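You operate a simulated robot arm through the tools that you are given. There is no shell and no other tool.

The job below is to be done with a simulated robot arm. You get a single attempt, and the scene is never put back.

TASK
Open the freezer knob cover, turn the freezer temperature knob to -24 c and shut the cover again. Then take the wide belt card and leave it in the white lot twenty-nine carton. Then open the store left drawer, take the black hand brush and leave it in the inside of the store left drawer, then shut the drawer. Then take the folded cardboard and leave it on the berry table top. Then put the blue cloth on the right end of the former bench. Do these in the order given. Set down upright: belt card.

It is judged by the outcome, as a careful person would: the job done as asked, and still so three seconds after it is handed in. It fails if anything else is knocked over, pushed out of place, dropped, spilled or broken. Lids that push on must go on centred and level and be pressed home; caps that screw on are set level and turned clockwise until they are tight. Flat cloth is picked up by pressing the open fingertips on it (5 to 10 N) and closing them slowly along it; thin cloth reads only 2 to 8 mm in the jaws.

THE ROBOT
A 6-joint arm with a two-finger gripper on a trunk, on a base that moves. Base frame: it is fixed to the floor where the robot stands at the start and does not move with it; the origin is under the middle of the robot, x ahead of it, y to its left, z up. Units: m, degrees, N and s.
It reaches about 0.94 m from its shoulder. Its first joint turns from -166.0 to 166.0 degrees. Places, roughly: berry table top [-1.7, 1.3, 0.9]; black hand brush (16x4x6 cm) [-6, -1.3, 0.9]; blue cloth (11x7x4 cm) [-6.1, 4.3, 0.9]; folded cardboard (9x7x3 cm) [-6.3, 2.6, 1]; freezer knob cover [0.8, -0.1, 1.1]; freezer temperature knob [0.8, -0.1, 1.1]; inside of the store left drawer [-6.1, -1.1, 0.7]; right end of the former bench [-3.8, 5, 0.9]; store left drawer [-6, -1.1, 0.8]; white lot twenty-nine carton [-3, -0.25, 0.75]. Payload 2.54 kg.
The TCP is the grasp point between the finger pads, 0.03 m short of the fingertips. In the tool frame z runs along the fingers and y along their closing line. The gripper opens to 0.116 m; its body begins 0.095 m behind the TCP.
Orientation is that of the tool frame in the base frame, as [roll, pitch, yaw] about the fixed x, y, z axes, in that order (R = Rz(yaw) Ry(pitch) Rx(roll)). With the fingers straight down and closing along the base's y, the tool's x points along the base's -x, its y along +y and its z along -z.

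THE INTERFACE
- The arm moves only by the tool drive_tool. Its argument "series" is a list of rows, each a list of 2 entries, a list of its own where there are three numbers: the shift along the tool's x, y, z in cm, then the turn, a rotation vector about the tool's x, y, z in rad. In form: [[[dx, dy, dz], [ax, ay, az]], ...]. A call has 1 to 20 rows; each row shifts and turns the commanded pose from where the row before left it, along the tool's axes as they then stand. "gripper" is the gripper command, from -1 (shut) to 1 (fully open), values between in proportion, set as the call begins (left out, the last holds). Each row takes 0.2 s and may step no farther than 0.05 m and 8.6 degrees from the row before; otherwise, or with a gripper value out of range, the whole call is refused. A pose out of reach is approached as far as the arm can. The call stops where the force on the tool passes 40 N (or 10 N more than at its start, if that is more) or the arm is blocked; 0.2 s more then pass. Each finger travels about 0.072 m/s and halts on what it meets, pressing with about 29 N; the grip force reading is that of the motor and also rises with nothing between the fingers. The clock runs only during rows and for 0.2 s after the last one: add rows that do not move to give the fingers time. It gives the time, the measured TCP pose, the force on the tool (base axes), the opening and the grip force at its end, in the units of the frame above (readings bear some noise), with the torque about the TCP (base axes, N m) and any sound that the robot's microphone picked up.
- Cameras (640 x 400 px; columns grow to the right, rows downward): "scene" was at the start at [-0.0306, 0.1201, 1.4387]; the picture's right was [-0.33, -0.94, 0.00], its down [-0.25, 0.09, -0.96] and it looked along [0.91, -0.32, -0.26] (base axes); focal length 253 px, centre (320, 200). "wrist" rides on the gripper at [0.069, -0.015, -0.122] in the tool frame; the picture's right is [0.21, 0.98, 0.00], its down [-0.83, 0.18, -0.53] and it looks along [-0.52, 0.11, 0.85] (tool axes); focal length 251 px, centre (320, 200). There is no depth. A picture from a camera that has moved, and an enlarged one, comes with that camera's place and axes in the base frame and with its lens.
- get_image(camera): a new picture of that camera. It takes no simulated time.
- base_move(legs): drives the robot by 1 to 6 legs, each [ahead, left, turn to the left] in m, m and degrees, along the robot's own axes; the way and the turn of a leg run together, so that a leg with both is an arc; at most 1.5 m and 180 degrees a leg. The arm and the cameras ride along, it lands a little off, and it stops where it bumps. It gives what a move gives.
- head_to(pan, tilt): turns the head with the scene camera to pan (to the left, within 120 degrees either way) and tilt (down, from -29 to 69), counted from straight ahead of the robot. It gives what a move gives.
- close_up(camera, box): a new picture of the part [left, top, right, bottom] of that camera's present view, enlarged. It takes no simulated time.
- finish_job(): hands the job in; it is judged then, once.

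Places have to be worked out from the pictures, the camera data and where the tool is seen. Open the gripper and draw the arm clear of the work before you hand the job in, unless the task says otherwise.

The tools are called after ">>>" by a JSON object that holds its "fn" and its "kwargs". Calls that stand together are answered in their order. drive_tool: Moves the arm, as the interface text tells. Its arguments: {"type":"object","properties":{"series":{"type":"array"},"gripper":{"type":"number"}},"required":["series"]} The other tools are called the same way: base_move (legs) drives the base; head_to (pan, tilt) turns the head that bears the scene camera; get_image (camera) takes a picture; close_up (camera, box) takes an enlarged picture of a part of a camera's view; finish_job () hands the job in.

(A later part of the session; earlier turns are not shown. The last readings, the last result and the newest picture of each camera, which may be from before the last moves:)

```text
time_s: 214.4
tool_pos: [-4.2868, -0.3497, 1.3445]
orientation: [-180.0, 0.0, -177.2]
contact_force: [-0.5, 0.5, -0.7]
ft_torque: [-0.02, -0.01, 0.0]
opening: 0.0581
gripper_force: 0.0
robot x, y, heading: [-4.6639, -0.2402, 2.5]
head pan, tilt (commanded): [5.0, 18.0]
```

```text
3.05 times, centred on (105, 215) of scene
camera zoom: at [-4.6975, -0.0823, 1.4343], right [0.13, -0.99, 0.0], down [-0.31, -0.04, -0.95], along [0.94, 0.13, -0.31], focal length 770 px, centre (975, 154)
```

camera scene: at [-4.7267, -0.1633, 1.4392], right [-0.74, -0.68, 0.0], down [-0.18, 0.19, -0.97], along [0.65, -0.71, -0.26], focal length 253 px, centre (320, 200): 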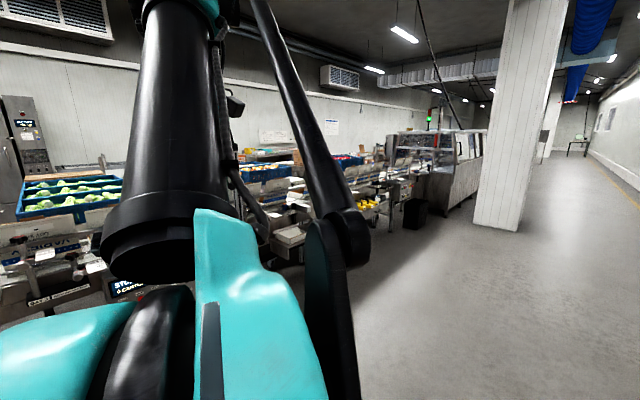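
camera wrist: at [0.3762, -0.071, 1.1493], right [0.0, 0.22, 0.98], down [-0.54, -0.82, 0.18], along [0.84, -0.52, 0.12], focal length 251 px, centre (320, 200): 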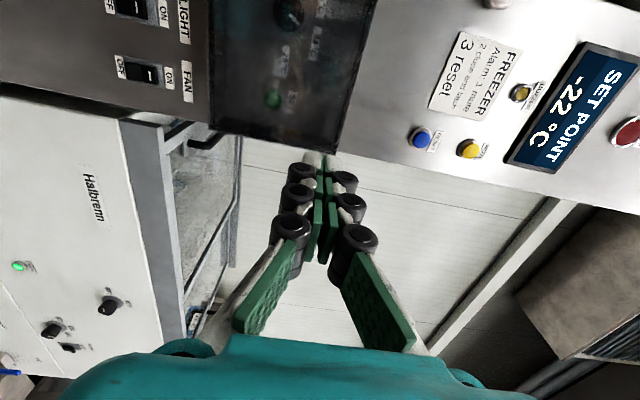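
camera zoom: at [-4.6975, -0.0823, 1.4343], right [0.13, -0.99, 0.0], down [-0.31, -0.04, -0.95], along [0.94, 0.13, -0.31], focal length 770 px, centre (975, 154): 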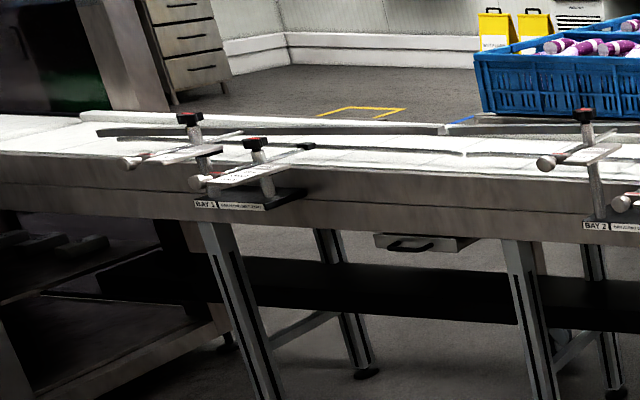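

There's a belt card ("BELT – RAILS MID – SPEED MID") in a holder on the line console, so a wide one should be near. I drive a bit closer and look around the console.

>>> {"fn": "base_move", "kwargs": {"legs": [[0.3, 0, -2.6]]}}

>>> {"fn": "head_to", "kwargs": {"pan": -15, "tilt": 25}}

>>> {"fn": "get_image", "kwargs": {"camera": "scene"}}

>>> {"fn": "head_to", "kwargs": {"pan": 25, "tilt": 25}}

>>> {"fn": "get_image", "kwargs": {"camera": "scene"}}

>>> {"fn": "get_image", "kwargs": {"camera": "wrist"}}

```text
time_s: 216.4
tool_pos: [-3.9881, -0.3622, 1.3448]
orientation: [-180.0, 0.1, 179.8]
contact_force: [0.3, -0.6, -0.1]
ft_torque: [0.02, -0.01, -0.01]
opening: 0.0582
gripper_force: 0.0
robot x, y, heading: [-4.3572, -0.2309, -0.3]
head pan, tilt (commanded): [5.0, 18.0]
```

```text
time_s: 217.3
tool_pos: [-3.9861, -0.3619, 1.3429]
orientation: [-180.0, 0.2, 179.9]
contact_force: [0.6, -0.5, 0.4]
ft_torque: [0.0, 0.03, 0.04]
opening: 0.0579
gripper_force: 0.0
robot x, y, heading: [-4.359, -0.2355, -0.2]
head pan, tilt (commanded): [-15.0, 25.0]
```

```text
taken
camera scene: at [-4.387, -0.1064, 1.423], right [-0.26, -0.96, 0.0], down [-0.41, 0.11, -0.91], along [0.87, -0.24, -0.42], focal length 253 px, centre (320, 200)
```

scene: 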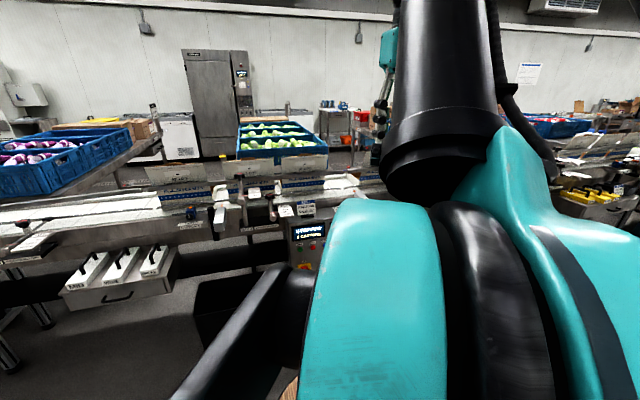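

```text
time_s: 218.3
tool_pos: [-3.9866, -0.363, 1.3439]
orientation: [-179.9, 0.2, 179.8]
contact_force: [-0.2, 0.1, -0.1]
ft_torque: [-0.01, -0.02, 0.0]
opening: 0.0579
gripper_force: 0.0
robot x, y, heading: [-4.358, -0.2343, -0.5]
head pan, tilt (commanded): [25.0, 25.0]
```

```text
taken
camera scene: at [-4.3922, -0.0437, 1.4229], right [0.42, -0.91, 0.0], down [-0.38, -0.18, -0.91], along [0.82, 0.38, -0.42], focal length 253 px, centre (320, 200)
```

scene: 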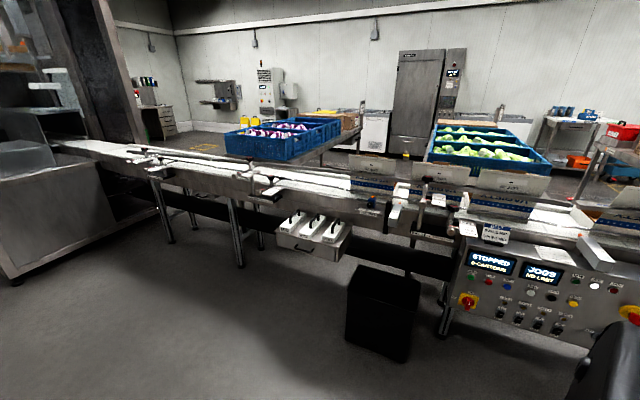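

```text
taken
camera wrist: at [-4.0553, -0.3774, 1.4663], right [-0.21, 0.98, 0.0], down [0.83, 0.18, 0.53], along [0.52, 0.11, -0.84], focal length 251 px, centre (320, 200)
```

wrist: 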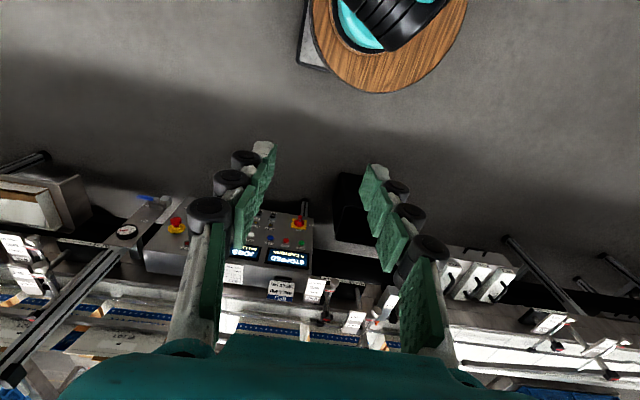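

>>> {"fn": "close_up", "kwargs": {"camera": "wrist", "box": [120, 190, 420, 350]}}

>>> {"fn": "close_up", "kwargs": {"camera": "wrist", "box": [0, 140, 200, 390]}}

>>> {"fn": "close_up", "kwargs": {"camera": "scene", "box": [420, 160, 640, 340]}}

>>> {"fn": "close_up", "kwargs": {"camera": "scene", "box": [250, 140, 450, 280]}}

```text
2.13 times, centred on (270, 270) of wrist
camera zoom: at [-4.0553, -0.3774, 1.4663], right [-0.21, 0.98, 0.0], down [0.83, 0.18, 0.53], along [0.52, 0.11, -0.84], focal length 536 px, centre (427, 51)
```

zoom: 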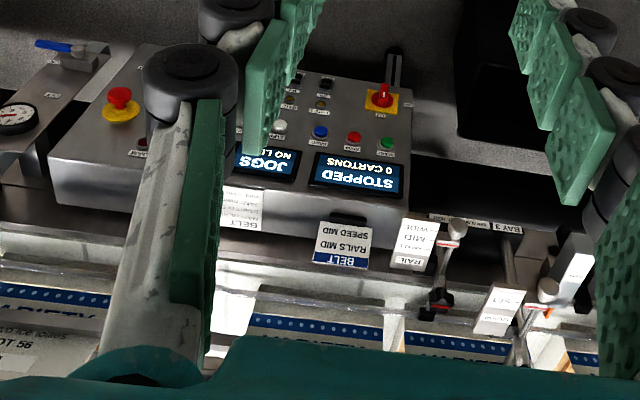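

```text
1.60 times, centred on (100, 265) of wrist
camera zoom: at [-4.0553, -0.3774, 1.4663], right [-0.21, 0.98, 0.0], down [0.83, 0.18, 0.53], along [0.52, 0.11, -0.84], focal length 402 px, centre (672, 96)
```

zoom: 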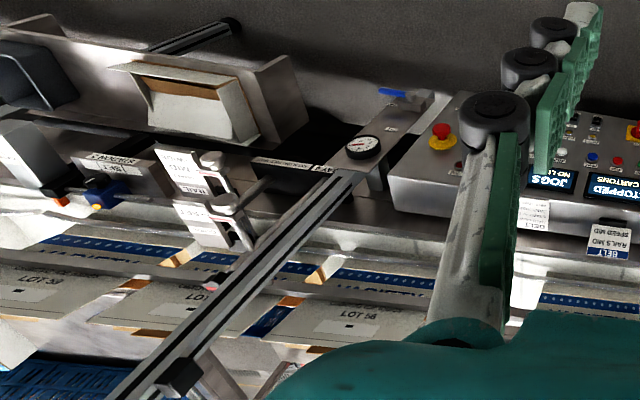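

```text
2.22 times, centred on (530, 250) of scene
camera zoom: at [-4.3922, -0.0437, 1.4229], right [0.42, -0.91, 0.0], down [-0.38, -0.18, -0.91], along [0.82, 0.38, -0.42], focal length 562 px, centre (-147, 89)
```

zoom: 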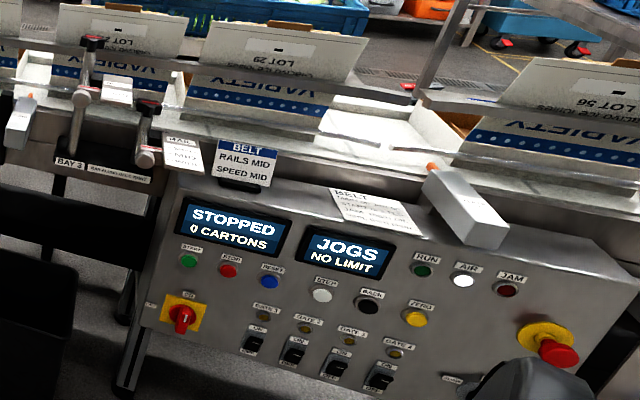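

```text
2.86 times, centred on (350, 210) of scene
camera zoom: at [-4.3922, -0.0437, 1.4229], right [0.42, -0.91, 0.0], down [-0.38, -0.18, -0.91], along [0.82, 0.38, -0.42], focal length 722 px, centre (234, 171)
```

zoom: 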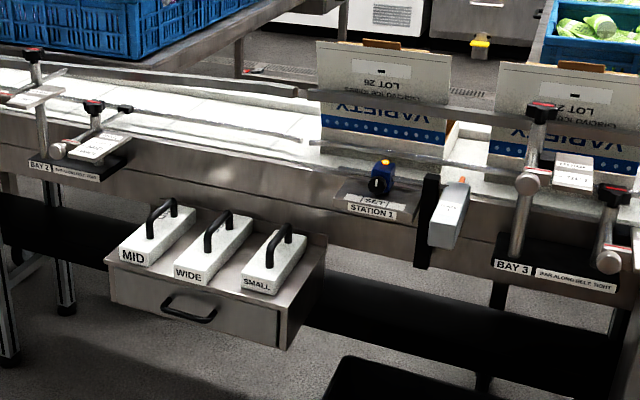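

The wide belt card isn't near the console. I move along the line in −y to look at the other stations.

>>> {"fn": "base_move", "kwargs": {"legs": [[-0.15, 0, 0], [0, -1.4, 0], [0, -0.6, 0]]}}

>>> {"fn": "head_to", "kwargs": {"pan": 15, "tilt": 18}}

>>> {"fn": "get_image", "kwargs": {"camera": "scene"}}

>>> {"fn": "head_to", "kwargs": {"pan": -65, "tilt": 18}}

>>> {"fn": "get_image", "kwargs": {"camera": "scene"}}

>>> {"fn": "head_to", "kwargs": {"pan": -110, "tilt": 12}}

>>> {"fn": "get_image", "kwargs": {"camera": "scene"}}

```text
time_s: 229.3
tool_pos: [-4.1143, -2.3572, 1.3439]
orientation: [-179.9, 0.1, -179.2]
contact_force: [-0.3, 0.2, 0.1]
ft_torque: [-0.01, -0.01, -0.01]
opening: 0.0583
gripper_force: 0.1
robot x, y, heading: [-4.492, -2.2316, 0.9]
head pan, tilt (commanded): [25.0, 25.0]
```

```text
time_s: 230.0
tool_pos: [-4.1147, -2.3581, 1.345]
orientation: [-179.9, 0.1, -179.2]
contact_force: [-0.2, 0.3, -0.1]
ft_torque: [0.01, 0.02, -0.02]
opening: 0.0576
gripper_force: 0.1
robot x, y, heading: [-4.4879, -2.2354, 0.7]
head pan, tilt (commanded): [15.0, 18.0]
```

```text
taken
camera scene: at [-4.519, -2.0603, 1.4342], right [0.27, -0.96, 0.0], down [-0.3, -0.08, -0.95], along [0.92, 0.26, -0.31], focal length 253 px, centre (320, 200)
```

scene: 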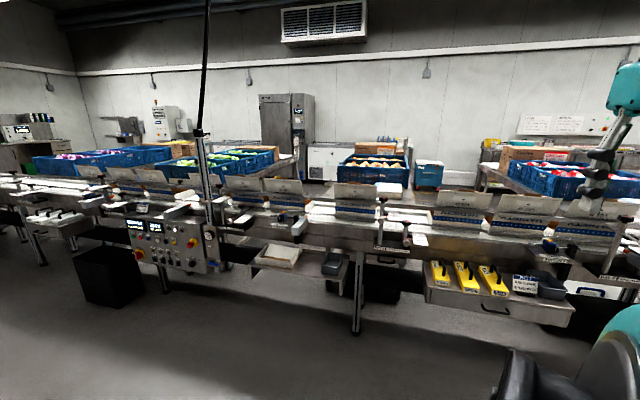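

```text
time_s: 231.5
tool_pos: [-4.1144, -2.3587, 1.344]
orientation: [-179.9, 0.1, -179.2]
contact_force: [0.1, 0.2, -0.3]
ft_torque: [0.02, 0.0, 0.03]
opening: 0.058
gripper_force: 0.0
robot x, y, heading: [-4.4904, -2.2326, 0.6]
head pan, tilt (commanded): [-65.0, 18.0]
```

```text
taken
camera scene: at [-4.5682, -2.1697, 1.4343], right [-0.9, -0.43, 0.0], down [-0.13, 0.28, -0.95], along [0.41, -0.86, -0.31], focal length 253 px, centre (320, 200)
```

scene: 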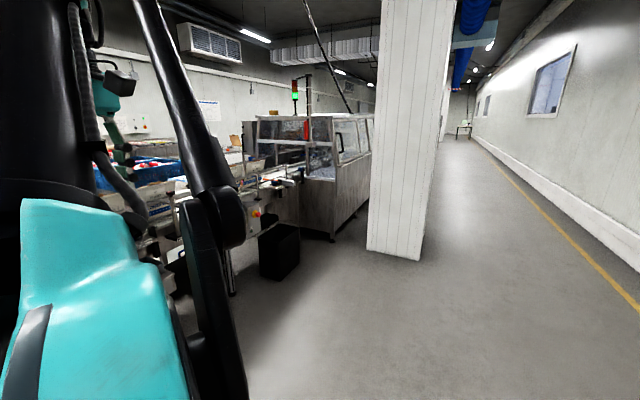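

```text
time_s: 232.6
tool_pos: [-4.1144, -2.3572, 1.3435]
orientation: [-179.9, 0.3, -179.2]
contact_force: [-0.1, 1.0, -0.4]
ft_torque: [-0.02, 0.0, 0.0]
opening: 0.0583
gripper_force: 0.0
robot x, y, heading: [-4.49, -2.2373, 1.0]
head pan, tilt (commanded): [-110.0, 12.0]
```

```text
taken
camera scene: at [-4.6395, -2.1736, 1.444], right [-0.94, 0.33, 0.0], down [0.07, 0.2, -0.98], along [-0.32, -0.92, -0.21], focal length 253 px, centre (320, 200)
```

scene: 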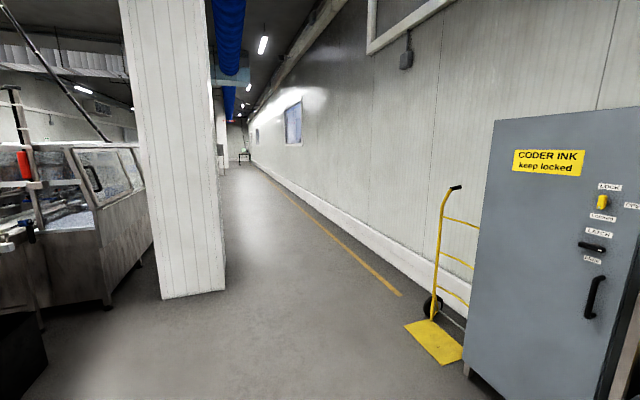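

>>> {"fn": "head_to", "kwargs": {"pan": 0, "tilt": 20}}

>>> {"fn": "get_image", "kwargs": {"camera": "scene"}}

>>> {"fn": "head_to", "kwargs": {"pan": 15, "tilt": 18}}

>>> {"fn": "close_up", "kwargs": {"camera": "scene", "box": [400, 180, 620, 340]}}

>>> {"fn": "close_up", "kwargs": {"camera": "scene", "box": [200, 160, 430, 300]}}

>>> {"fn": "close_up", "kwargs": {"camera": "scene", "box": [0, 130, 220, 300]}}

```text
time_s: 234.5
tool_pos: [-4.114, -2.3587, 1.3444]
orientation: [-180.0, 0.1, -179.2]
contact_force: [-0.3, -0.6, 0.0]
ft_torque: [-0.03, -0.02, 0.01]
opening: 0.0582
gripper_force: 0.1
robot x, y, heading: [-4.4887, -2.2362, 0.7]
head pan, tilt (commanded): [0.0, 20.0]
```

```text
taken
camera scene: at [-4.5157, -2.0845, 1.431], right [0.01, -1.0, 0.0], down [-0.34, 0.0, -0.94], along [0.94, 0.01, -0.34], focal length 253 px, centre (320, 200)
```

scene: 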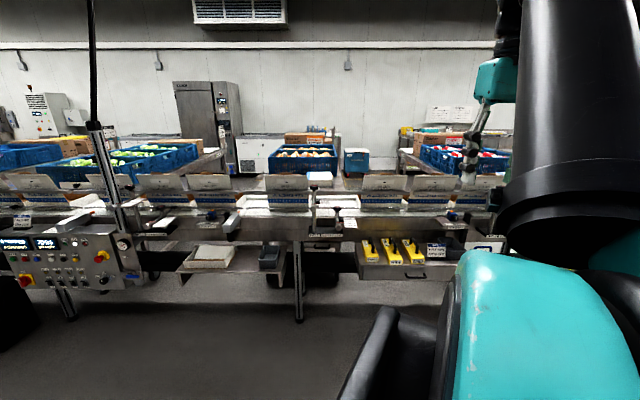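

```text
time_s: 235.3
tool_pos: [-4.1152, -2.3582, 1.3438]
orientation: [-179.9, 0.1, -179.2]
contact_force: [-0.1, -0.8, 0.2]
ft_torque: [0.02, 0.01, 0.04]
opening: 0.058
gripper_force: 0.1
robot x, y, heading: [-4.4899, -2.2323, 0.8]
head pan, tilt (commanded): [15.0, 18.0]
```

```text
2.50 times, centred on (510, 260) of scene
camera zoom: at [-4.5189, -2.0604, 1.4343], right [0.27, -0.96, 0.0], down [-0.3, -0.08, -0.95], along [0.92, 0.26, -0.31], focal length 632 px, centre (-155, 50)
```

zoom: 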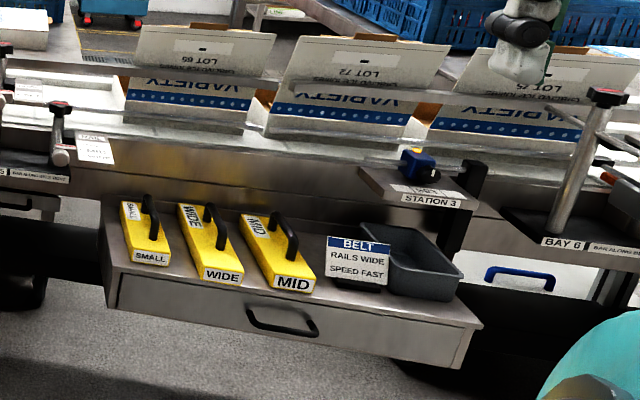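

```text
2.78 times, centred on (315, 230) of scene
camera zoom: at [-4.5189, -2.0604, 1.4343], right [0.27, -0.96, 0.0], down [-0.3, -0.08, -0.95], along [0.92, 0.26, -0.31], focal length 703 px, centre (334, 116)
```

zoom: 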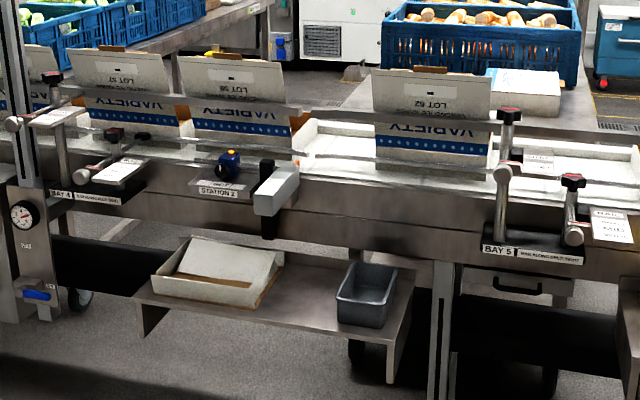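

```text
2.35 times, centred on (110, 215) of scene
camera zoom: at [-4.5189, -2.0604, 1.4343], right [0.27, -0.96, 0.0], down [-0.3, -0.08, -0.95], along [0.92, 0.26, -0.31], focal length 595 px, centre (814, 165)
```

zoom: 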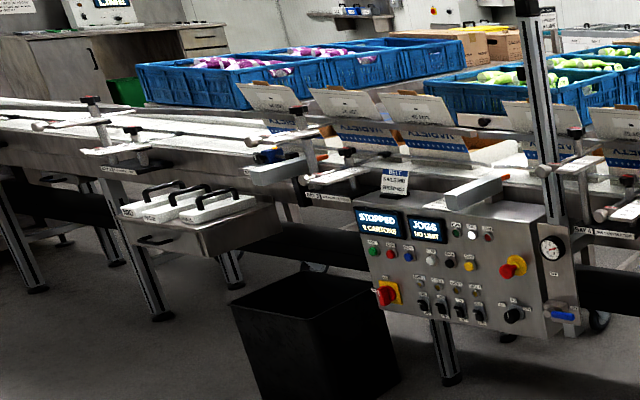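

Found it: a standing card "BELT – RAILS WIDE – SPEED FAST" on the shelf beside the yellow gauges at Station 3. I move in front of it and look with the wrist camera.

>>> {"fn": "base_move", "kwargs": {"legs": [[0.15, -0.35, -0.8]]}}

>>> {"fn": "get_image", "kwargs": {"camera": "wrist"}}

>>> {"fn": "head_to", "kwargs": {"pan": 0, "tilt": 30}}

>>> {"fn": "get_image", "kwargs": {"camera": "scene"}}

```text
time_s: 237.7
tool_pos: [-3.9612, -2.7179, 1.3439]
orientation: [-180.0, 0.2, -179.9]
contact_force: [-0.8, 0.4, -0.2]
ft_torque: [-0.01, 0.01, 0.01]
opening: 0.0581
gripper_force: 0.1
robot x, y, heading: [-4.3314, -2.5946, 0.2]
head pan, tilt (commanded): [15.0, 18.0]
```

```text
taken
camera wrist: at [-4.0286, -2.7327, 1.4663], right [-0.22, 0.98, 0.0], down [0.82, 0.18, 0.53], along [0.52, 0.11, -0.84], focal length 251 px, centre (320, 200)
```

wrist: 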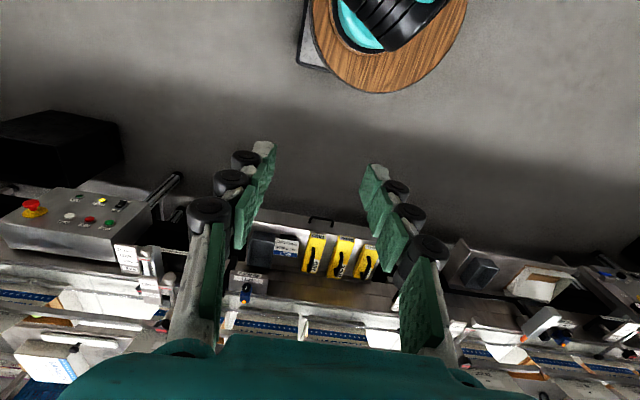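

```text
time_s: 238.5
tool_pos: [-3.9602, -2.7179, 1.3429]
orientation: [-179.8, 0.1, -179.9]
contact_force: [-0.1, -0.2, 1.2]
ft_torque: [0.04, 0.01, -0.01]
opening: 0.058
gripper_force: 0.0
robot x, y, heading: [-4.3337, -2.5896, 0.1]
head pan, tilt (commanded): [0.0, 30.0]
```

```text
taken
camera scene: at [-4.3606, -2.4399, 1.415], right [0.0, -1.0, 0.0], down [-0.5, 0.0, -0.87], along [0.87, 0.0, -0.5], focal length 253 px, centre (320, 200)
```

scene: 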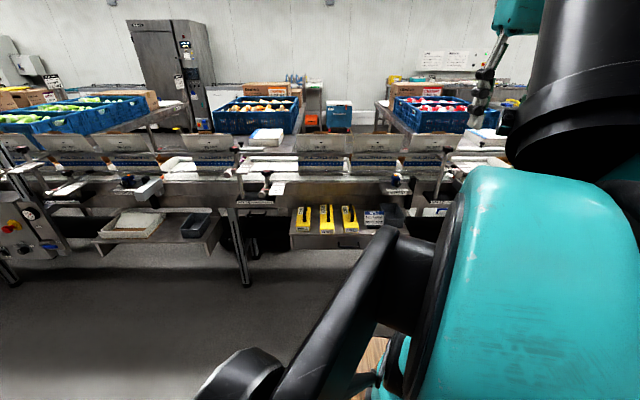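

>>> {"fn": "close_up", "kwargs": {"camera": "wrist", "box": [230, 200, 400, 320]}}

>>> {"fn": "close_up", "kwargs": {"camera": "scene", "box": [280, 170, 440, 270]}}

```text
3.33 times, centred on (315, 260) of wrist
camera zoom: at [-4.0286, -2.7327, 1.4663], right [-0.22, 0.98, 0.0], down [0.82, 0.18, 0.53], along [0.52, 0.11, -0.84], focal length 838 px, centre (337, 0)
```

zoom: 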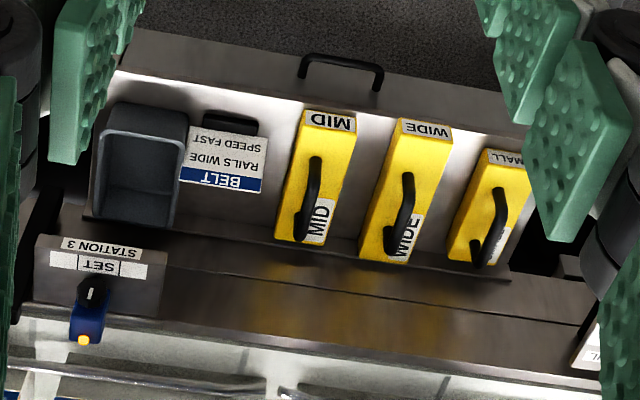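

```text
4.00 times, centred on (360, 220) of scene
camera zoom: at [-4.3606, -2.4399, 1.415], right [0.0, -1.0, 0.0], down [-0.5, 0.0, -0.87], along [0.87, 0.0, -0.5], focal length 1011 px, centre (160, 120)
```

zoom: 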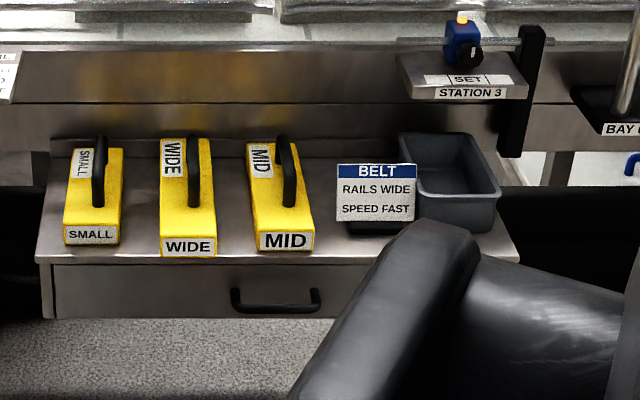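

The card (≈10 cm wide, ~8 cm tall on a small black foot) is at ≈[−3.27,−2.72], header at z≈0.705, leaning slightly back. I drive 0.3 m closer and rotate the gripper so the fingers close along x with the camera on the left side.

>>> {"fn": "base_move", "kwargs": {"legs": [[0.3, 0, 0]]}}

>>> {"fn": "drive_tool", "kwargs": {"series": [[[0, 0, 0], [0, 0, 0.1428]], [[0, 0, 0], [0, 0, 0.1428]], [[0, 0, 0], [0, 0, 0.1428]], [[0, 0, 0], [0, 0, 0.1428]], [[0, 0, 0], [0, 0, 0.1428]], [[0, 0, 0], [0, 0, 0.1428]], [[0, 0, 0], [0, 0, 0.1428]], [[0, 0, 0], [0, 0, 0.1428]], [[0, 0, 0], [0, 0, 0.1428]], [[0, 0, 0], [0, 0, 0.1428]], [[0, 0, 0], [0, 0, 0.1428]]]}}

>>> {"fn": "get_image", "kwargs": {"camera": "wrist"}}

```text
time_s: 240.5
tool_pos: [-3.6672, -2.718, 1.3446]
orientation: [-179.9, 0.1, 179.9]
contact_force: [0.4, 0.3, 0.0]
ft_torque: [-0.01, -0.02, 0.0]
opening: 0.058
gripper_force: 0.0
robot x, y, heading: [-4.0384, -2.5924, 0.2]
head pan, tilt (commanded): [0.0, 30.0]
```

```text
time_s: 242.9
tool_pos: [-3.6671, -2.7185, 1.3448]
orientation: [179.9, 0.1, 89.8]
contact_force: [0.0, -0.2, 0.2]
ft_torque: [-0.02, 0.0, 0.05]
opening: 0.0579
gripper_force: 0.1
robot x, y, heading: [-4.0384, -2.5909, -0.1]
head pan, tilt (commanded): [0.0, 30.0]
```

```text
taken
camera wrist: at [-3.682, -2.6495, 1.4665], right [0.98, 0.21, 0.0], down [0.18, -0.83, 0.54], along [0.11, -0.52, -0.84], focal length 251 px, centre (320, 200)
```

wrist: 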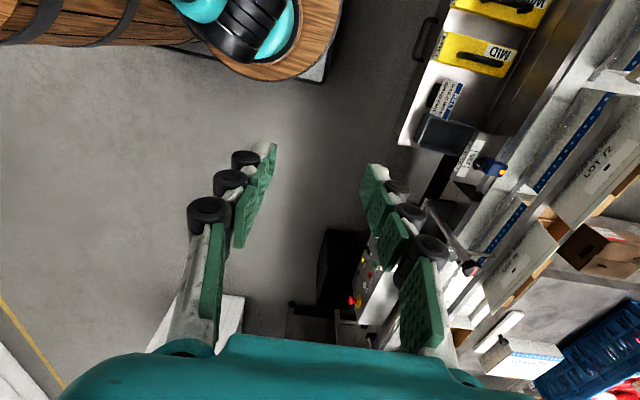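

I move the gripper out over the shelf and lower to about z≈1.0 for a closer look at the card.

>>> {"fn": "drive_tool", "kwargs": {"series": [[[0, 4.5, 0], [0, 0, 0]], [[0, 4.5, 0], [0, 0, 0]], [[0, 4.5, 0], [0, 0, 0]], [[0, 4.5, 0], [0, 0, 0]], [[0, 4.5, 0], [0, 0, 0]], [[0, 4.5, 0], [0, 0, 0]], [[0, 4.5, 0], [0, 0, 0]], [[0, 4, 0], [0, 0, 0]], [[0, 0, 4.5], [0, 0, 0]], [[0, 0, 4.5], [0, 0, 0]], [[0, 0, 4.5], [0, 0, 0]], [[0, 0, 4.5], [0, 0, 0]], [[0, 0, 4.5], [0, 0, 0]], [[0, 0, 4.5], [0, 0, 0]], [[0, 0, 4.5], [0, 0, 0]]]}}

>>> {"fn": "get_image", "kwargs": {"camera": "wrist"}}

>>> {"fn": "get_image", "kwargs": {"camera": "scene"}}

```text
time_s: 246.1
tool_pos: [-3.3097, -2.7165, 1.0296]
orientation: [-180.0, 0.1, 90.0]
contact_force: [-0.3, -0.1, 0.8]
ft_torque: [0.03, -0.02, 0.0]
opening: 0.0579
gripper_force: 0.0
robot x, y, heading: [-4.0441, -2.5924, -0.0]
head pan, tilt (commanded): [0.0, 30.0]
```

```text
taken
camera wrist: at [-3.325, -2.6473, 1.1509], right [0.98, 0.21, 0.0], down [0.18, -0.83, 0.54], along [0.12, -0.52, -0.84], focal length 251 px, centre (320, 200)
```

wrist: 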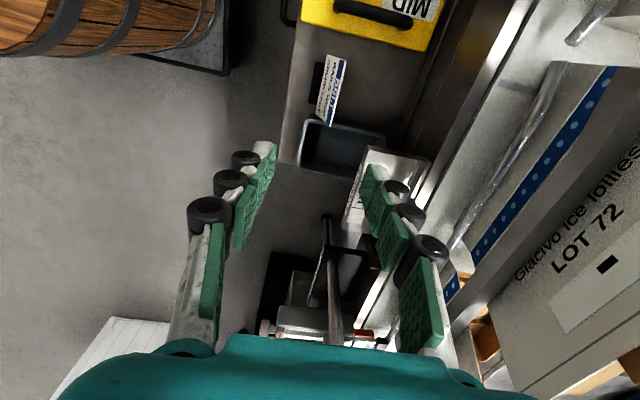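

```text
taken
camera scene: at [-4.0671, -2.4399, 1.415], right [0.0, -1.0, 0.0], down [-0.5, 0.0, -0.87], along [0.87, 0.0, -0.5], focal length 253 px, centre (320, 200)
```

scene: 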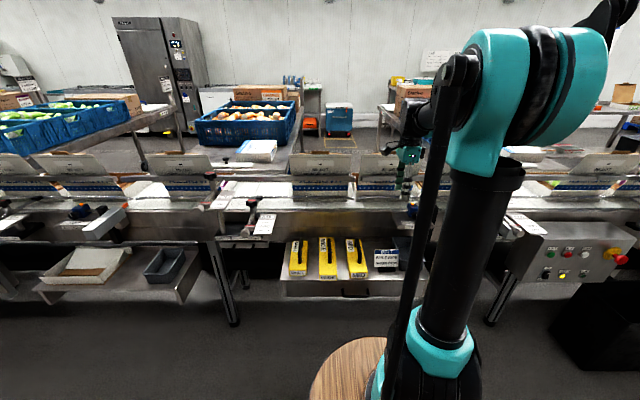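

>>> {"fn": "close_up", "kwargs": {"camera": "wrist", "box": [270, 20, 400, 180]}}

>>> {"fn": "close_up", "kwargs": {"camera": "scene", "box": [340, 210, 440, 310]}}

```text
2.50 times, centred on (335, 100) of wrist
camera zoom: at [-3.325, -2.6473, 1.1509], right [0.98, 0.21, 0.0], down [0.18, -0.83, 0.54], along [0.12, -0.52, -0.84], focal length 629 px, centre (282, 450)
```

zoom: 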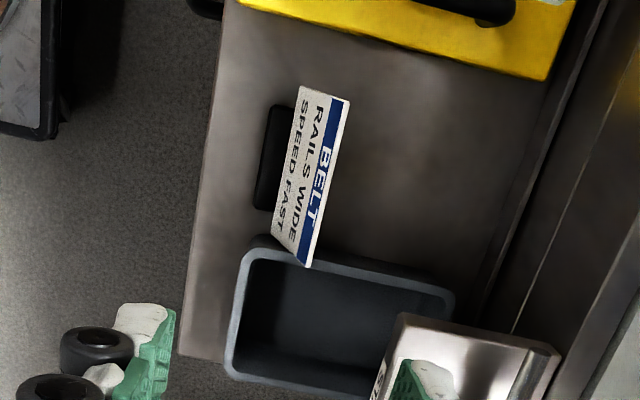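

```text
4.00 times, centred on (390, 260) of scene
camera zoom: at [-4.0671, -2.4399, 1.415], right [0.0, -1.0, 0.0], down [-0.5, 0.0, -0.87], along [0.87, 0.0, -0.5], focal length 1011 px, centre (40, -40)
```

zoom: 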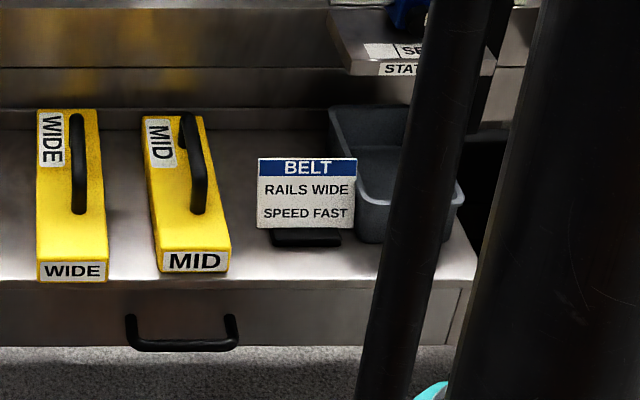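

The card is leaning back ~18°, its width along y, top edge ≈[−3.293,−2.706,0.746]. I tilt the gripper 18° to match the card plane and go to a hover 10 cm above the grasp point.

>>> {"fn": "drive_tool", "kwargs": {"series": [[[0, 0, 0], [0.105, 0, 0]], [[0, 0, 0], [0.105, 0, 0]], [[0, 0, 0], [0.104, 0, 0]], [[0.21, 2.08, 3.69], [0, 0, 0]], [[0.21, 2.08, 3.69], [0, 0, 0]], [[0.21, 2.08, 3.69], [0, 0, 0]], [[0.21, 2.08, 3.69], [0, 0, 0]], [[0.21, 2.08, 3.69], [0, 0, 0]]]}}

>>> {"fn": "get_image", "kwargs": {"camera": "wrist"}}

>>> {"fn": "close_up", "kwargs": {"camera": "scene", "box": [340, 150, 460, 310]}}

```text
time_s: 247.9
tool_pos: [-3.27, -2.7062, 0.8227]
orientation: [-162.1, 0.1, 90.1]
contact_force: [-0.2, -0.7, -0.7]
ft_torque: [0.01, -0.04, 0.0]
opening: 0.0581
gripper_force: 0.1
robot x, y, heading: [-4.0379, -2.5916, -0.2]
head pan, tilt (commanded): [0.0, 30.0]
```

```text
taken
camera wrist: at [-3.245, -2.6365, 0.9446], right [0.93, 0.21, -0.3], down [0.34, -0.83, 0.45], along [-0.15, -0.52, -0.84], focal length 251 px, centre (320, 200)
```

wrist: 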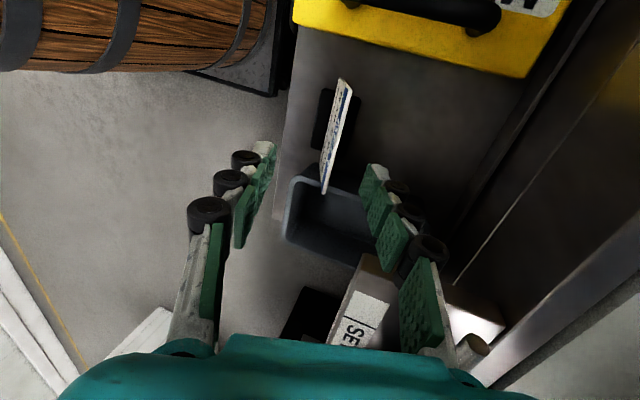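

```text
2.50 times, centred on (400, 230) of scene
camera zoom: at [-4.0672, -2.4399, 1.415], right [0.0, -1.0, 0.0], down [-0.5, 0.0, -0.87], along [0.87, 0.0, -0.5], focal length 632 px, centre (120, 125)
```

zoom: 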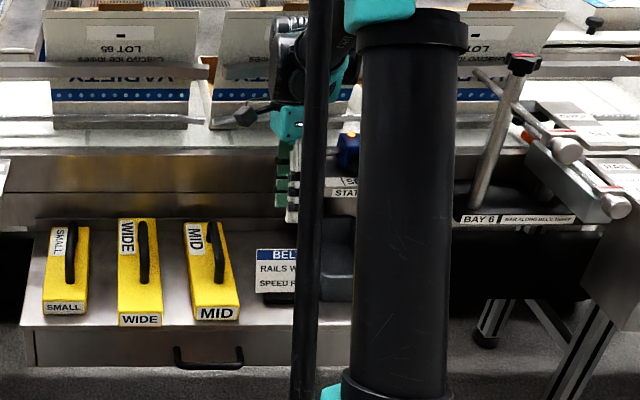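

>>> {"fn": "close_up", "kwargs": {"camera": "wrist", "box": [270, 60, 400, 220]}}

```text
2.50 times, centred on (335, 140) of wrist
camera zoom: at [-3.245, -2.6365, 0.9446], right [0.93, 0.21, -0.3], down [0.34, -0.83, 0.45], along [-0.15, -0.52, -0.84], focal length 629 px, centre (282, 350)
```

zoom: 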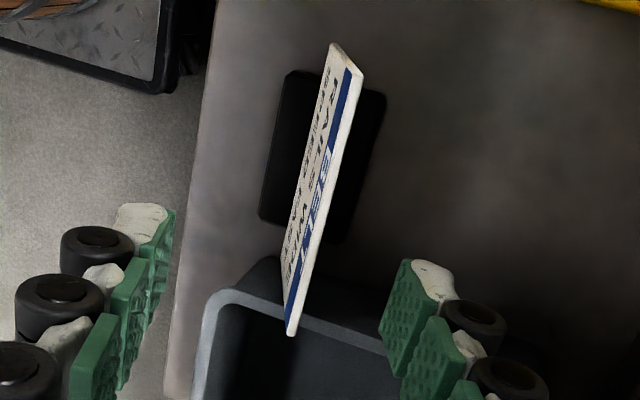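

From this view the card plane is parallel to the fingers; it's centred ~1.4 cm toward +x and 0.6 cm toward −y of my axis, with its top ~9.5 cm ahead. I correct laterally and descend so the pads hold the upper part.

>>> {"fn": "drive_tool", "kwargs": {"series": [[[-0.6, 1.4, 0], [0, 0, 0]], [[0, 0, 3], [0, 0, 0]], [[0, 0, 3], [0, 0, 0]]]}}

>>> {"fn": "close_up", "kwargs": {"camera": "wrist", "box": [220, 40, 420, 240]}}

```text
time_s: 248.7
tool_pos: [-3.2738, -2.7136, 0.761]
orientation: [-162.1, 0.0, 90.1]
contact_force: [-0.6, 0.5, 0.1]
ft_torque: [-0.01, -0.01, 0.03]
opening: 0.0581
gripper_force: 0.0
robot x, y, heading: [-4.0352, -2.5918, -0.4]
head pan, tilt (commanded): [0.0, 30.0]
```

```text
2.00 times, centred on (320, 140) of wrist
camera zoom: at [-3.2507, -2.6453, 0.882], right [0.93, 0.21, -0.3], down [0.34, -0.83, 0.45], along [-0.15, -0.52, -0.84], focal length 503 px, centre (320, 320)
```

zoom: 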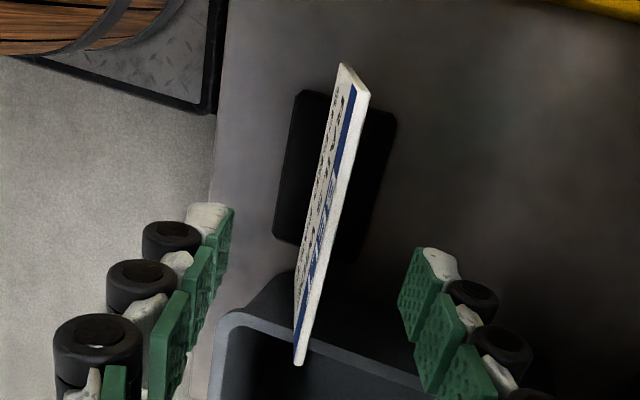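

Aligned within ~2 mm. I descend the remaining 5.5 cm and then close gently.

>>> {"fn": "drive_tool", "kwargs": {"series": [[[0, 0.1, 2], [0, 0, 0]], [[0, 0, 2], [0, 0, 0]], [[0, 0, 1.5], [0, 0, 0]]]}}

>>> {"fn": "get_image", "kwargs": {"camera": "wrist"}}

```text
time_s: 249.5
tool_pos: [-3.291, -2.7155, 0.7072]
orientation: [-162.2, 0.0, 90.0]
contact_force: [1.3, 0.5, 0.4]
ft_torque: [-0.01, -0.02, 0.01]
opening: 0.058
gripper_force: 0.0
robot x, y, heading: [-4.0409, -2.5908, -0.2]
head pan, tilt (commanded): [0.0, 30.0]
```

```text
taken
camera wrist: at [-3.268, -2.6459, 0.8285], right [0.93, 0.21, -0.3], down [0.34, -0.83, 0.45], along [-0.15, -0.52, -0.84], focal length 251 px, centre (320, 200)
```

wrist: 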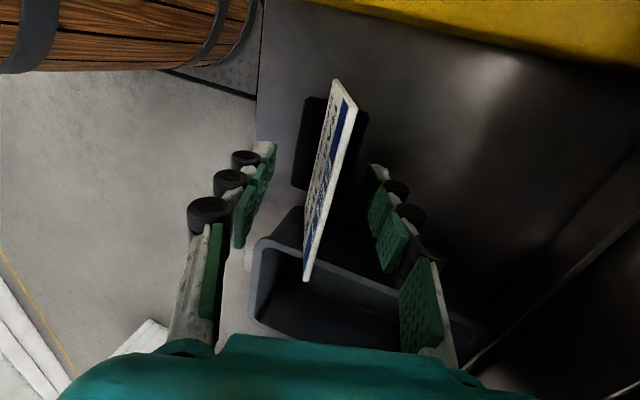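

The card is between the pads. I close.

>>> {"fn": "drive_tool", "kwargs": {"series": [[[0, 0, 0], [0, 0, 0]], [[0, 0, 0], [0, 0, 0]], [[0, 0, 0], [0, 0, 0]], [[0, 0, 0], [0, 0, 0]]], "gripper": -1}}

>>> {"fn": "get_image", "kwargs": {"camera": "wrist"}}

```text
time_s: 250.5
tool_pos: [-3.2913, -2.7162, 0.7075]
orientation: [-162.2, 0.1, 90.1]
contact_force: [-2.8, -1.2, 4.8]
ft_torque: [0.04, 0.38, 0.01]
opening: 0.0059
gripper_force: 29.1
robot x, y, heading: [-4.0421, -2.5929, -0.4]
head pan, tilt (commanded): [0.0, 30.0]
```

```text
taken
camera wrist: at [-3.2681, -2.6459, 0.8288], right [0.93, 0.21, -0.3], down [0.34, -0.83, 0.45], along [-0.15, -0.52, -0.84], focal length 251 px, centre (320, 200)
```

wrist: 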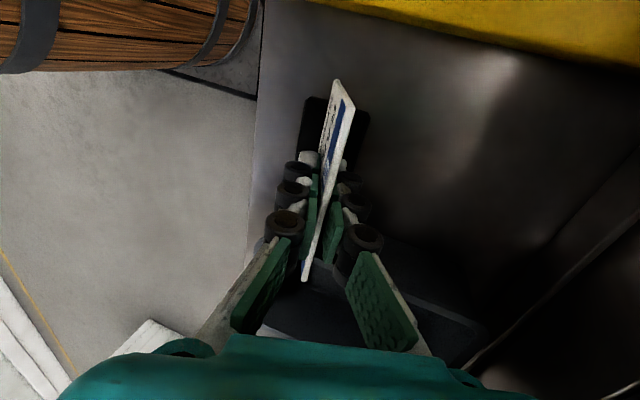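

Held firmly (5.9 mm). I lift straight up, drifting 1 cm left away from the Station 3 bracket.

>>> {"fn": "drive_tool", "kwargs": {"series": [[[0, -0.62, -1.9], [0, 0, 0]], [[0.3, -1.24, -3.8], [0, 0, 0]], [[0.3, -1.24, -3.8], [0, 0, 0]], [[0.4, -1.24, -3.8], [0, 0, 0]], [[0, -1.24, -3.8], [0, 0, 0]], [[0, -1.24, -3.8], [0, 0, 0]], [[0, -1.24, -3.8], [0, 0, 0]], [[0, -1.24, -3.8], [0, 0, 0]]]}}

>>> {"fn": "get_image", "kwargs": {"camera": "wrist"}}

>>> {"fn": "get_image", "kwargs": {"camera": "scene"}}

```text
time_s: 252.3
tool_pos: [-3.2897, -2.7039, 1.0097]
orientation: [-162.1, 0.1, 90.0]
contact_force: [-0.2, -0.3, -1.1]
ft_torque: [0.01, 0.02, -0.02]
opening: 0.0059
gripper_force: 29.2
robot x, y, heading: [-4.038, -2.5927, -0.3]
head pan, tilt (commanded): [0.0, 30.0]
```

```text
taken
camera wrist: at [-3.2666, -2.6361, 1.1309], right [0.93, 0.21, -0.3], down [0.34, -0.83, 0.45], along [-0.15, -0.52, -0.84], focal length 251 px, centre (320, 200)
```

wrist: 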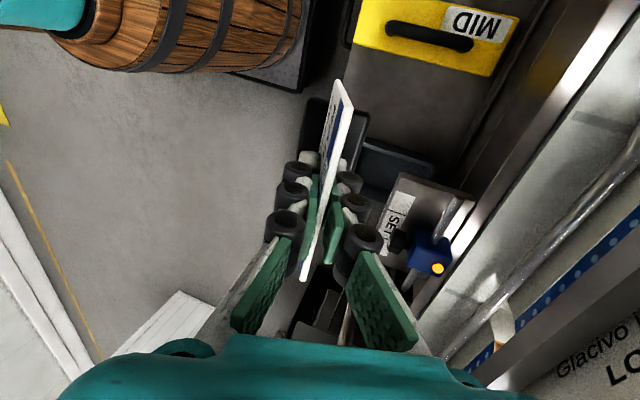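

```text
taken
camera scene: at [-4.0668, -2.4399, 1.415], right [0.0, -1.0, 0.0], down [-0.5, 0.0, -0.87], along [0.87, 0.0, -0.5], focal length 253 px, centre (320, 200)
```

scene: 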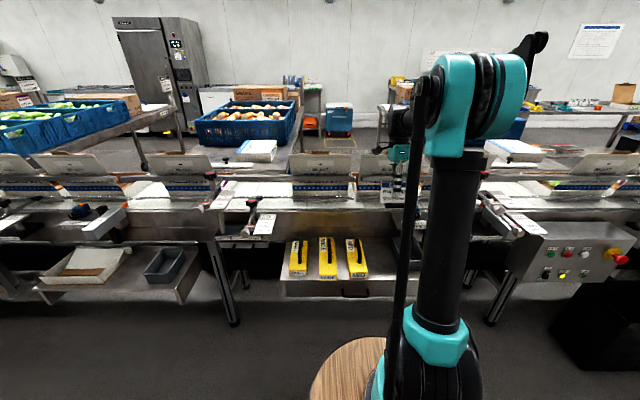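

The card with its foot is in the gripper. I raise it further, retract, and then drive along the line to the lot 29 carton at y≈−0.25.

>>> {"fn": "drive_tool", "kwargs": {"series": [[[0, -1.24, -3.8], [0, 0, 0]], [[0, -1.24, -3.8], [0, 0, 0]], [[0, -1.24, -3.8], [0, 0, 0]], [[0, -1.24, -3.8], [0, 0, 0]], [[0, -1.24, -3.8], [0, 0, 0]], [[0, -3.8, 1.24], [0, 0, 0]], [[0, -3.8, 1.24], [0, 0, 0]], [[0, -3.8, 1.24], [0, 0, 0]], [[0, -3.8, 1.24], [0, 0, 0]], [[0, -3.8, 1.24], [0, 0, 0]], [[0, -3.8, 1.24], [0, 0, 0]], [[0, -3.8, 1.24], [0, 0, 0]], [[0, -3.8, 1.24], [0, 0, 0]]]}}

>>> {"fn": "base_move", "kwargs": {"legs": [[-0.3, 0, 0.3], [0, 1.3, 0], [0, 1.05, 0]]}}

>>> {"fn": "get_image", "kwargs": {"camera": "scene"}}

>>> {"fn": "get_image", "kwargs": {"camera": "wrist"}}

```text
time_s: 255.1
tool_pos: [-3.6133, -2.7039, 1.2071]
orientation: [-162.1, -0.1, 90.0]
contact_force: [0.5, 0.3, -0.6]
ft_torque: [0.01, 0.06, -0.04]
opening: 0.0061
gripper_force: 29.4
robot x, y, heading: [-4.0374, -2.5901, 0.1]
head pan, tilt (commanded): [0.0, 30.0]
```

```text
time_s: 268.6
tool_pos: [-3.9022, -0.2853, 1.2073]
orientation: [-162.0, 0.1, 90.9]
contact_force: [-0.1, -0.9, -1.1]
ft_torque: [0.02, -0.04, -0.01]
opening: 0.0061
gripper_force: 29.5
robot x, y, heading: [-4.325, -0.1782, 1.0]
head pan, tilt (commanded): [0.0, 30.0]
```

```text
taken
camera scene: at [-4.3589, -0.0287, 1.415], right [0.01, -1.0, 0.0], down [-0.5, -0.01, -0.87], along [0.87, 0.01, -0.5], focal length 253 px, centre (320, 200)
```

scene: 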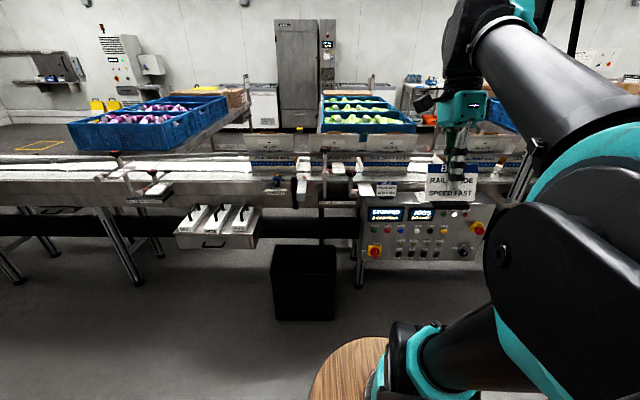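

```text
taken
camera wrist: at [-3.8795, -0.215, 1.3285], right [0.93, 0.23, -0.3], down [0.35, -0.82, 0.45], along [-0.14, -0.52, -0.84], focal length 251 px, centre (320, 200)
```

wrist: 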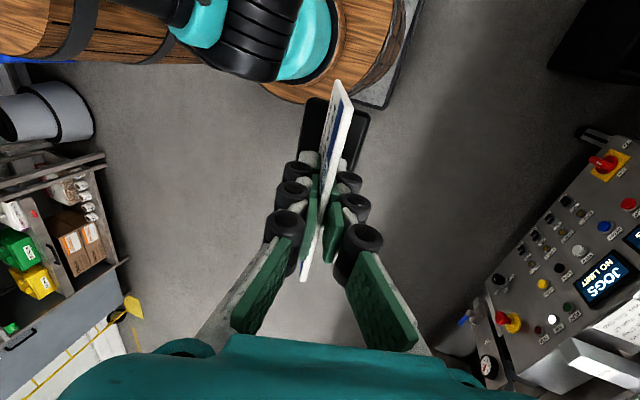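

>>> {"fn": "close_up", "kwargs": {"camera": "scene", "box": [230, 110, 430, 220]}}

>>> {"fn": "head_to", "kwargs": {"pan": 25, "tilt": 30}}

>>> {"fn": "get_image", "kwargs": {"camera": "scene"}}

```text
3.20 times, centred on (330, 165) of scene
camera zoom: at [-4.3589, -0.0287, 1.415], right [0.01, -1.0, 0.0], down [-0.5, -0.01, -0.87], along [0.87, 0.01, -0.5], focal length 809 px, centre (288, 312)
```

zoom: 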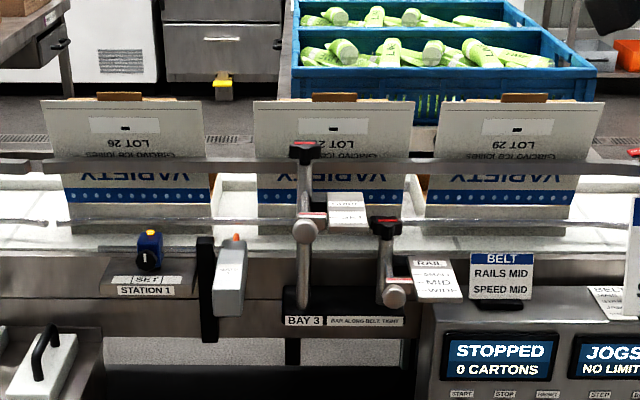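

```text
time_s: 269.4
tool_pos: [-3.9028, -0.2853, 1.2058]
orientation: [-162.1, 0.1, 91.0]
contact_force: [0.4, 0.1, -0.2]
ft_torque: [-0.02, -0.03, 0.02]
opening: 0.0057
gripper_force: 29.0
robot x, y, heading: [-4.3318, -0.1755, 0.9]
head pan, tilt (commanded): [25.0, 30.0]
```

```text
taken
camera scene: at [-4.3679, 0.0094, 1.415], right [0.44, -0.9, 0.0], down [-0.45, -0.22, -0.87], along [0.78, 0.38, -0.5], focal length 253 px, centre (320, 200)
```

scene: 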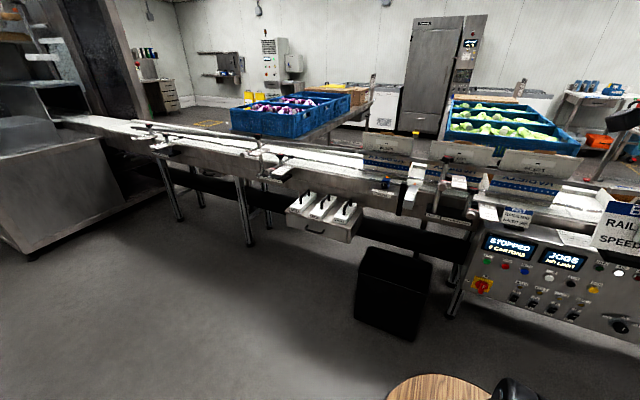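

>>> {"fn": "head_to", "kwargs": {"pan": 0, "tilt": 25}}

>>> {"fn": "close_up", "kwargs": {"camera": "scene", "box": [300, 140, 350, 210]}}

>>> {"fn": "close_up", "kwargs": {"camera": "scene", "box": [360, 140, 430, 210]}}

>>> {"fn": "close_up", "kwargs": {"camera": "scene", "box": [230, 140, 300, 210]}}

```text
time_s: 270.3
tool_pos: [-3.903, -0.2848, 1.2072]
orientation: [-162.1, 0.2, 90.9]
contact_force: [-0.8, 0.6, -1.5]
ft_torque: [0.0, -0.05, -0.01]
opening: 0.006
gripper_force: 29.1
robot x, y, heading: [-4.3266, -0.1778, 0.7]
head pan, tilt (commanded): [0.0, 25.0]
```

```text
5.71 times, centred on (325, 175) of scene
camera zoom: at [-4.3573, -0.0286, 1.4229], right [0.02, -1.0, 0.0], down [-0.42, -0.01, -0.91], along [0.91, 0.01, -0.42], focal length 1444 px, centre (291, 343)
```

zoom: 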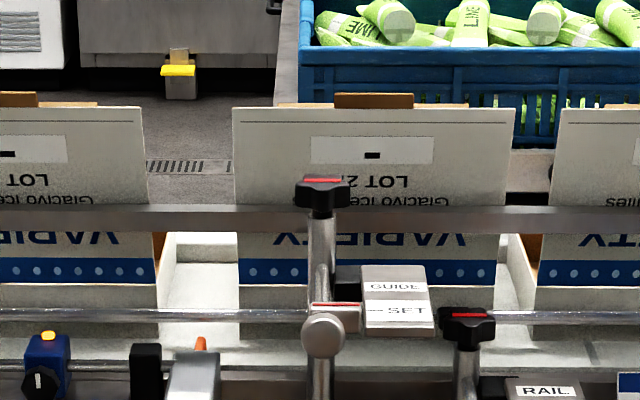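

```text
5.71 times, centred on (395, 175) of scene
camera zoom: at [-4.3573, -0.0286, 1.4229], right [0.02, -1.0, 0.0], down [-0.42, -0.01, -0.91], along [0.91, 0.01, -0.42], focal length 1444 px, centre (-109, 343)
```

zoom: 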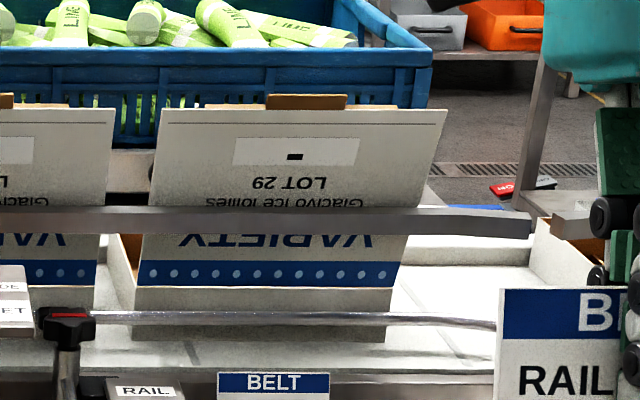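

```text
5.71 times, centred on (265, 175) of scene
camera zoom: at [-4.3573, -0.0286, 1.4229], right [0.02, -1.0, 0.0], down [-0.42, -0.01, -0.91], along [0.91, 0.01, -0.42], focal length 1444 px, centre (634, 343)
```

zoom: 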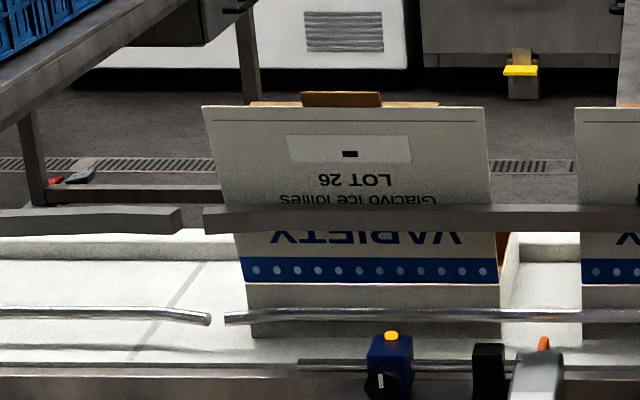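

The right-hand carton reads LOT 29 (upside-down on its raised lid), the left one LOT 26; the middle's last digit is hidden by the clamp. I drive closer and look from above with the wrist camera to confirm which carton is at y≈−0.25 and where its opening is.

>>> {"fn": "base_move", "kwargs": {"legs": [[0.3, 0, -0.8]]}}

>>> {"fn": "drive_tool", "kwargs": {"series": [[[0, -1.24, -3.8], [0, 0, 0]], [[0, -1.24, -3.8], [0, 0, 0]], [[2, -1.24, -3.8], [0, 0, 0]], [[4, 0, 0], [0, 0, 0]], [[4, 0, 0], [0, 0, 0]], [[0, 4.5, -1.46], [0, 0, 0]], [[0, 4.5, -1.46], [0, 0, 0]], [[0, 4.5, -1.46], [0, 0, 0]], [[0, 4.5, -1.46], [0, 0, 0]]]}}

>>> {"fn": "get_image", "kwargs": {"camera": "wrist"}}

>>> {"fn": "get_image", "kwargs": {"camera": "scene"}}

```text
time_s: 272.4
tool_pos: [-3.6119, -0.2862, 1.2076]
orientation: [-162.1, 0.1, 90.2]
contact_force: [0.0, -0.9, 0.1]
ft_torque: [0.01, -0.03, -0.02]
opening: 0.006
gripper_force: 28.9
robot x, y, heading: [-4.0361, -0.1753, 0.2]
head pan, tilt (commanded): [0.0, 25.0]
```

```text
time_s: 274.4
tool_pos: [-3.4196, -0.1845, 1.3303]
orientation: [-162.1, 0.2, 90.2]
contact_force: [-0.9, 0.6, 0.0]
ft_torque: [-0.01, -0.17, -0.02]
opening: 0.0061
gripper_force: 28.5
robot x, y, heading: [-4.035, -0.1773, 0.2]
head pan, tilt (commanded): [0.0, 25.0]
```

```text
taken
camera wrist: at [-3.3962, -0.1158, 1.4506], right [0.93, 0.22, -0.3], down [0.34, -0.82, 0.45], along [-0.15, -0.52, -0.84], focal length 251 px, centre (320, 200)
```

wrist: 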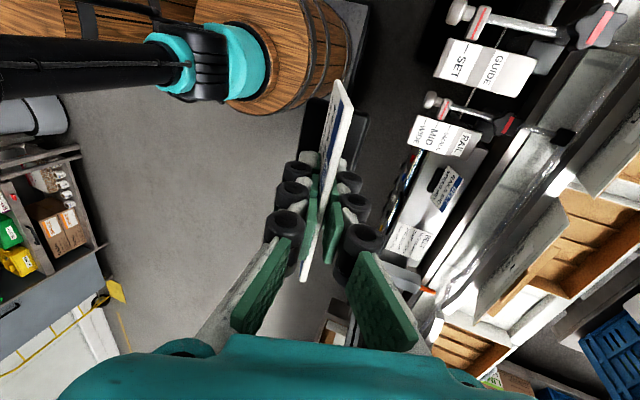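

```text
taken
camera scene: at [-4.0635, -0.0257, 1.4229], right [0.0, -1.0, 0.0], down [-0.42, 0.0, -0.91], along [0.91, 0.0, -0.42], focal length 253 px, centre (320, 200)
```

scene: 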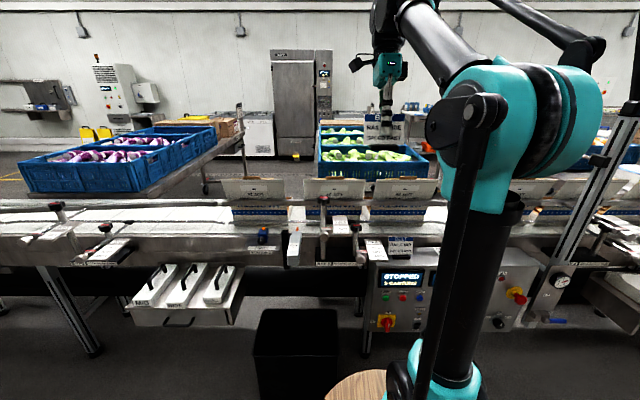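

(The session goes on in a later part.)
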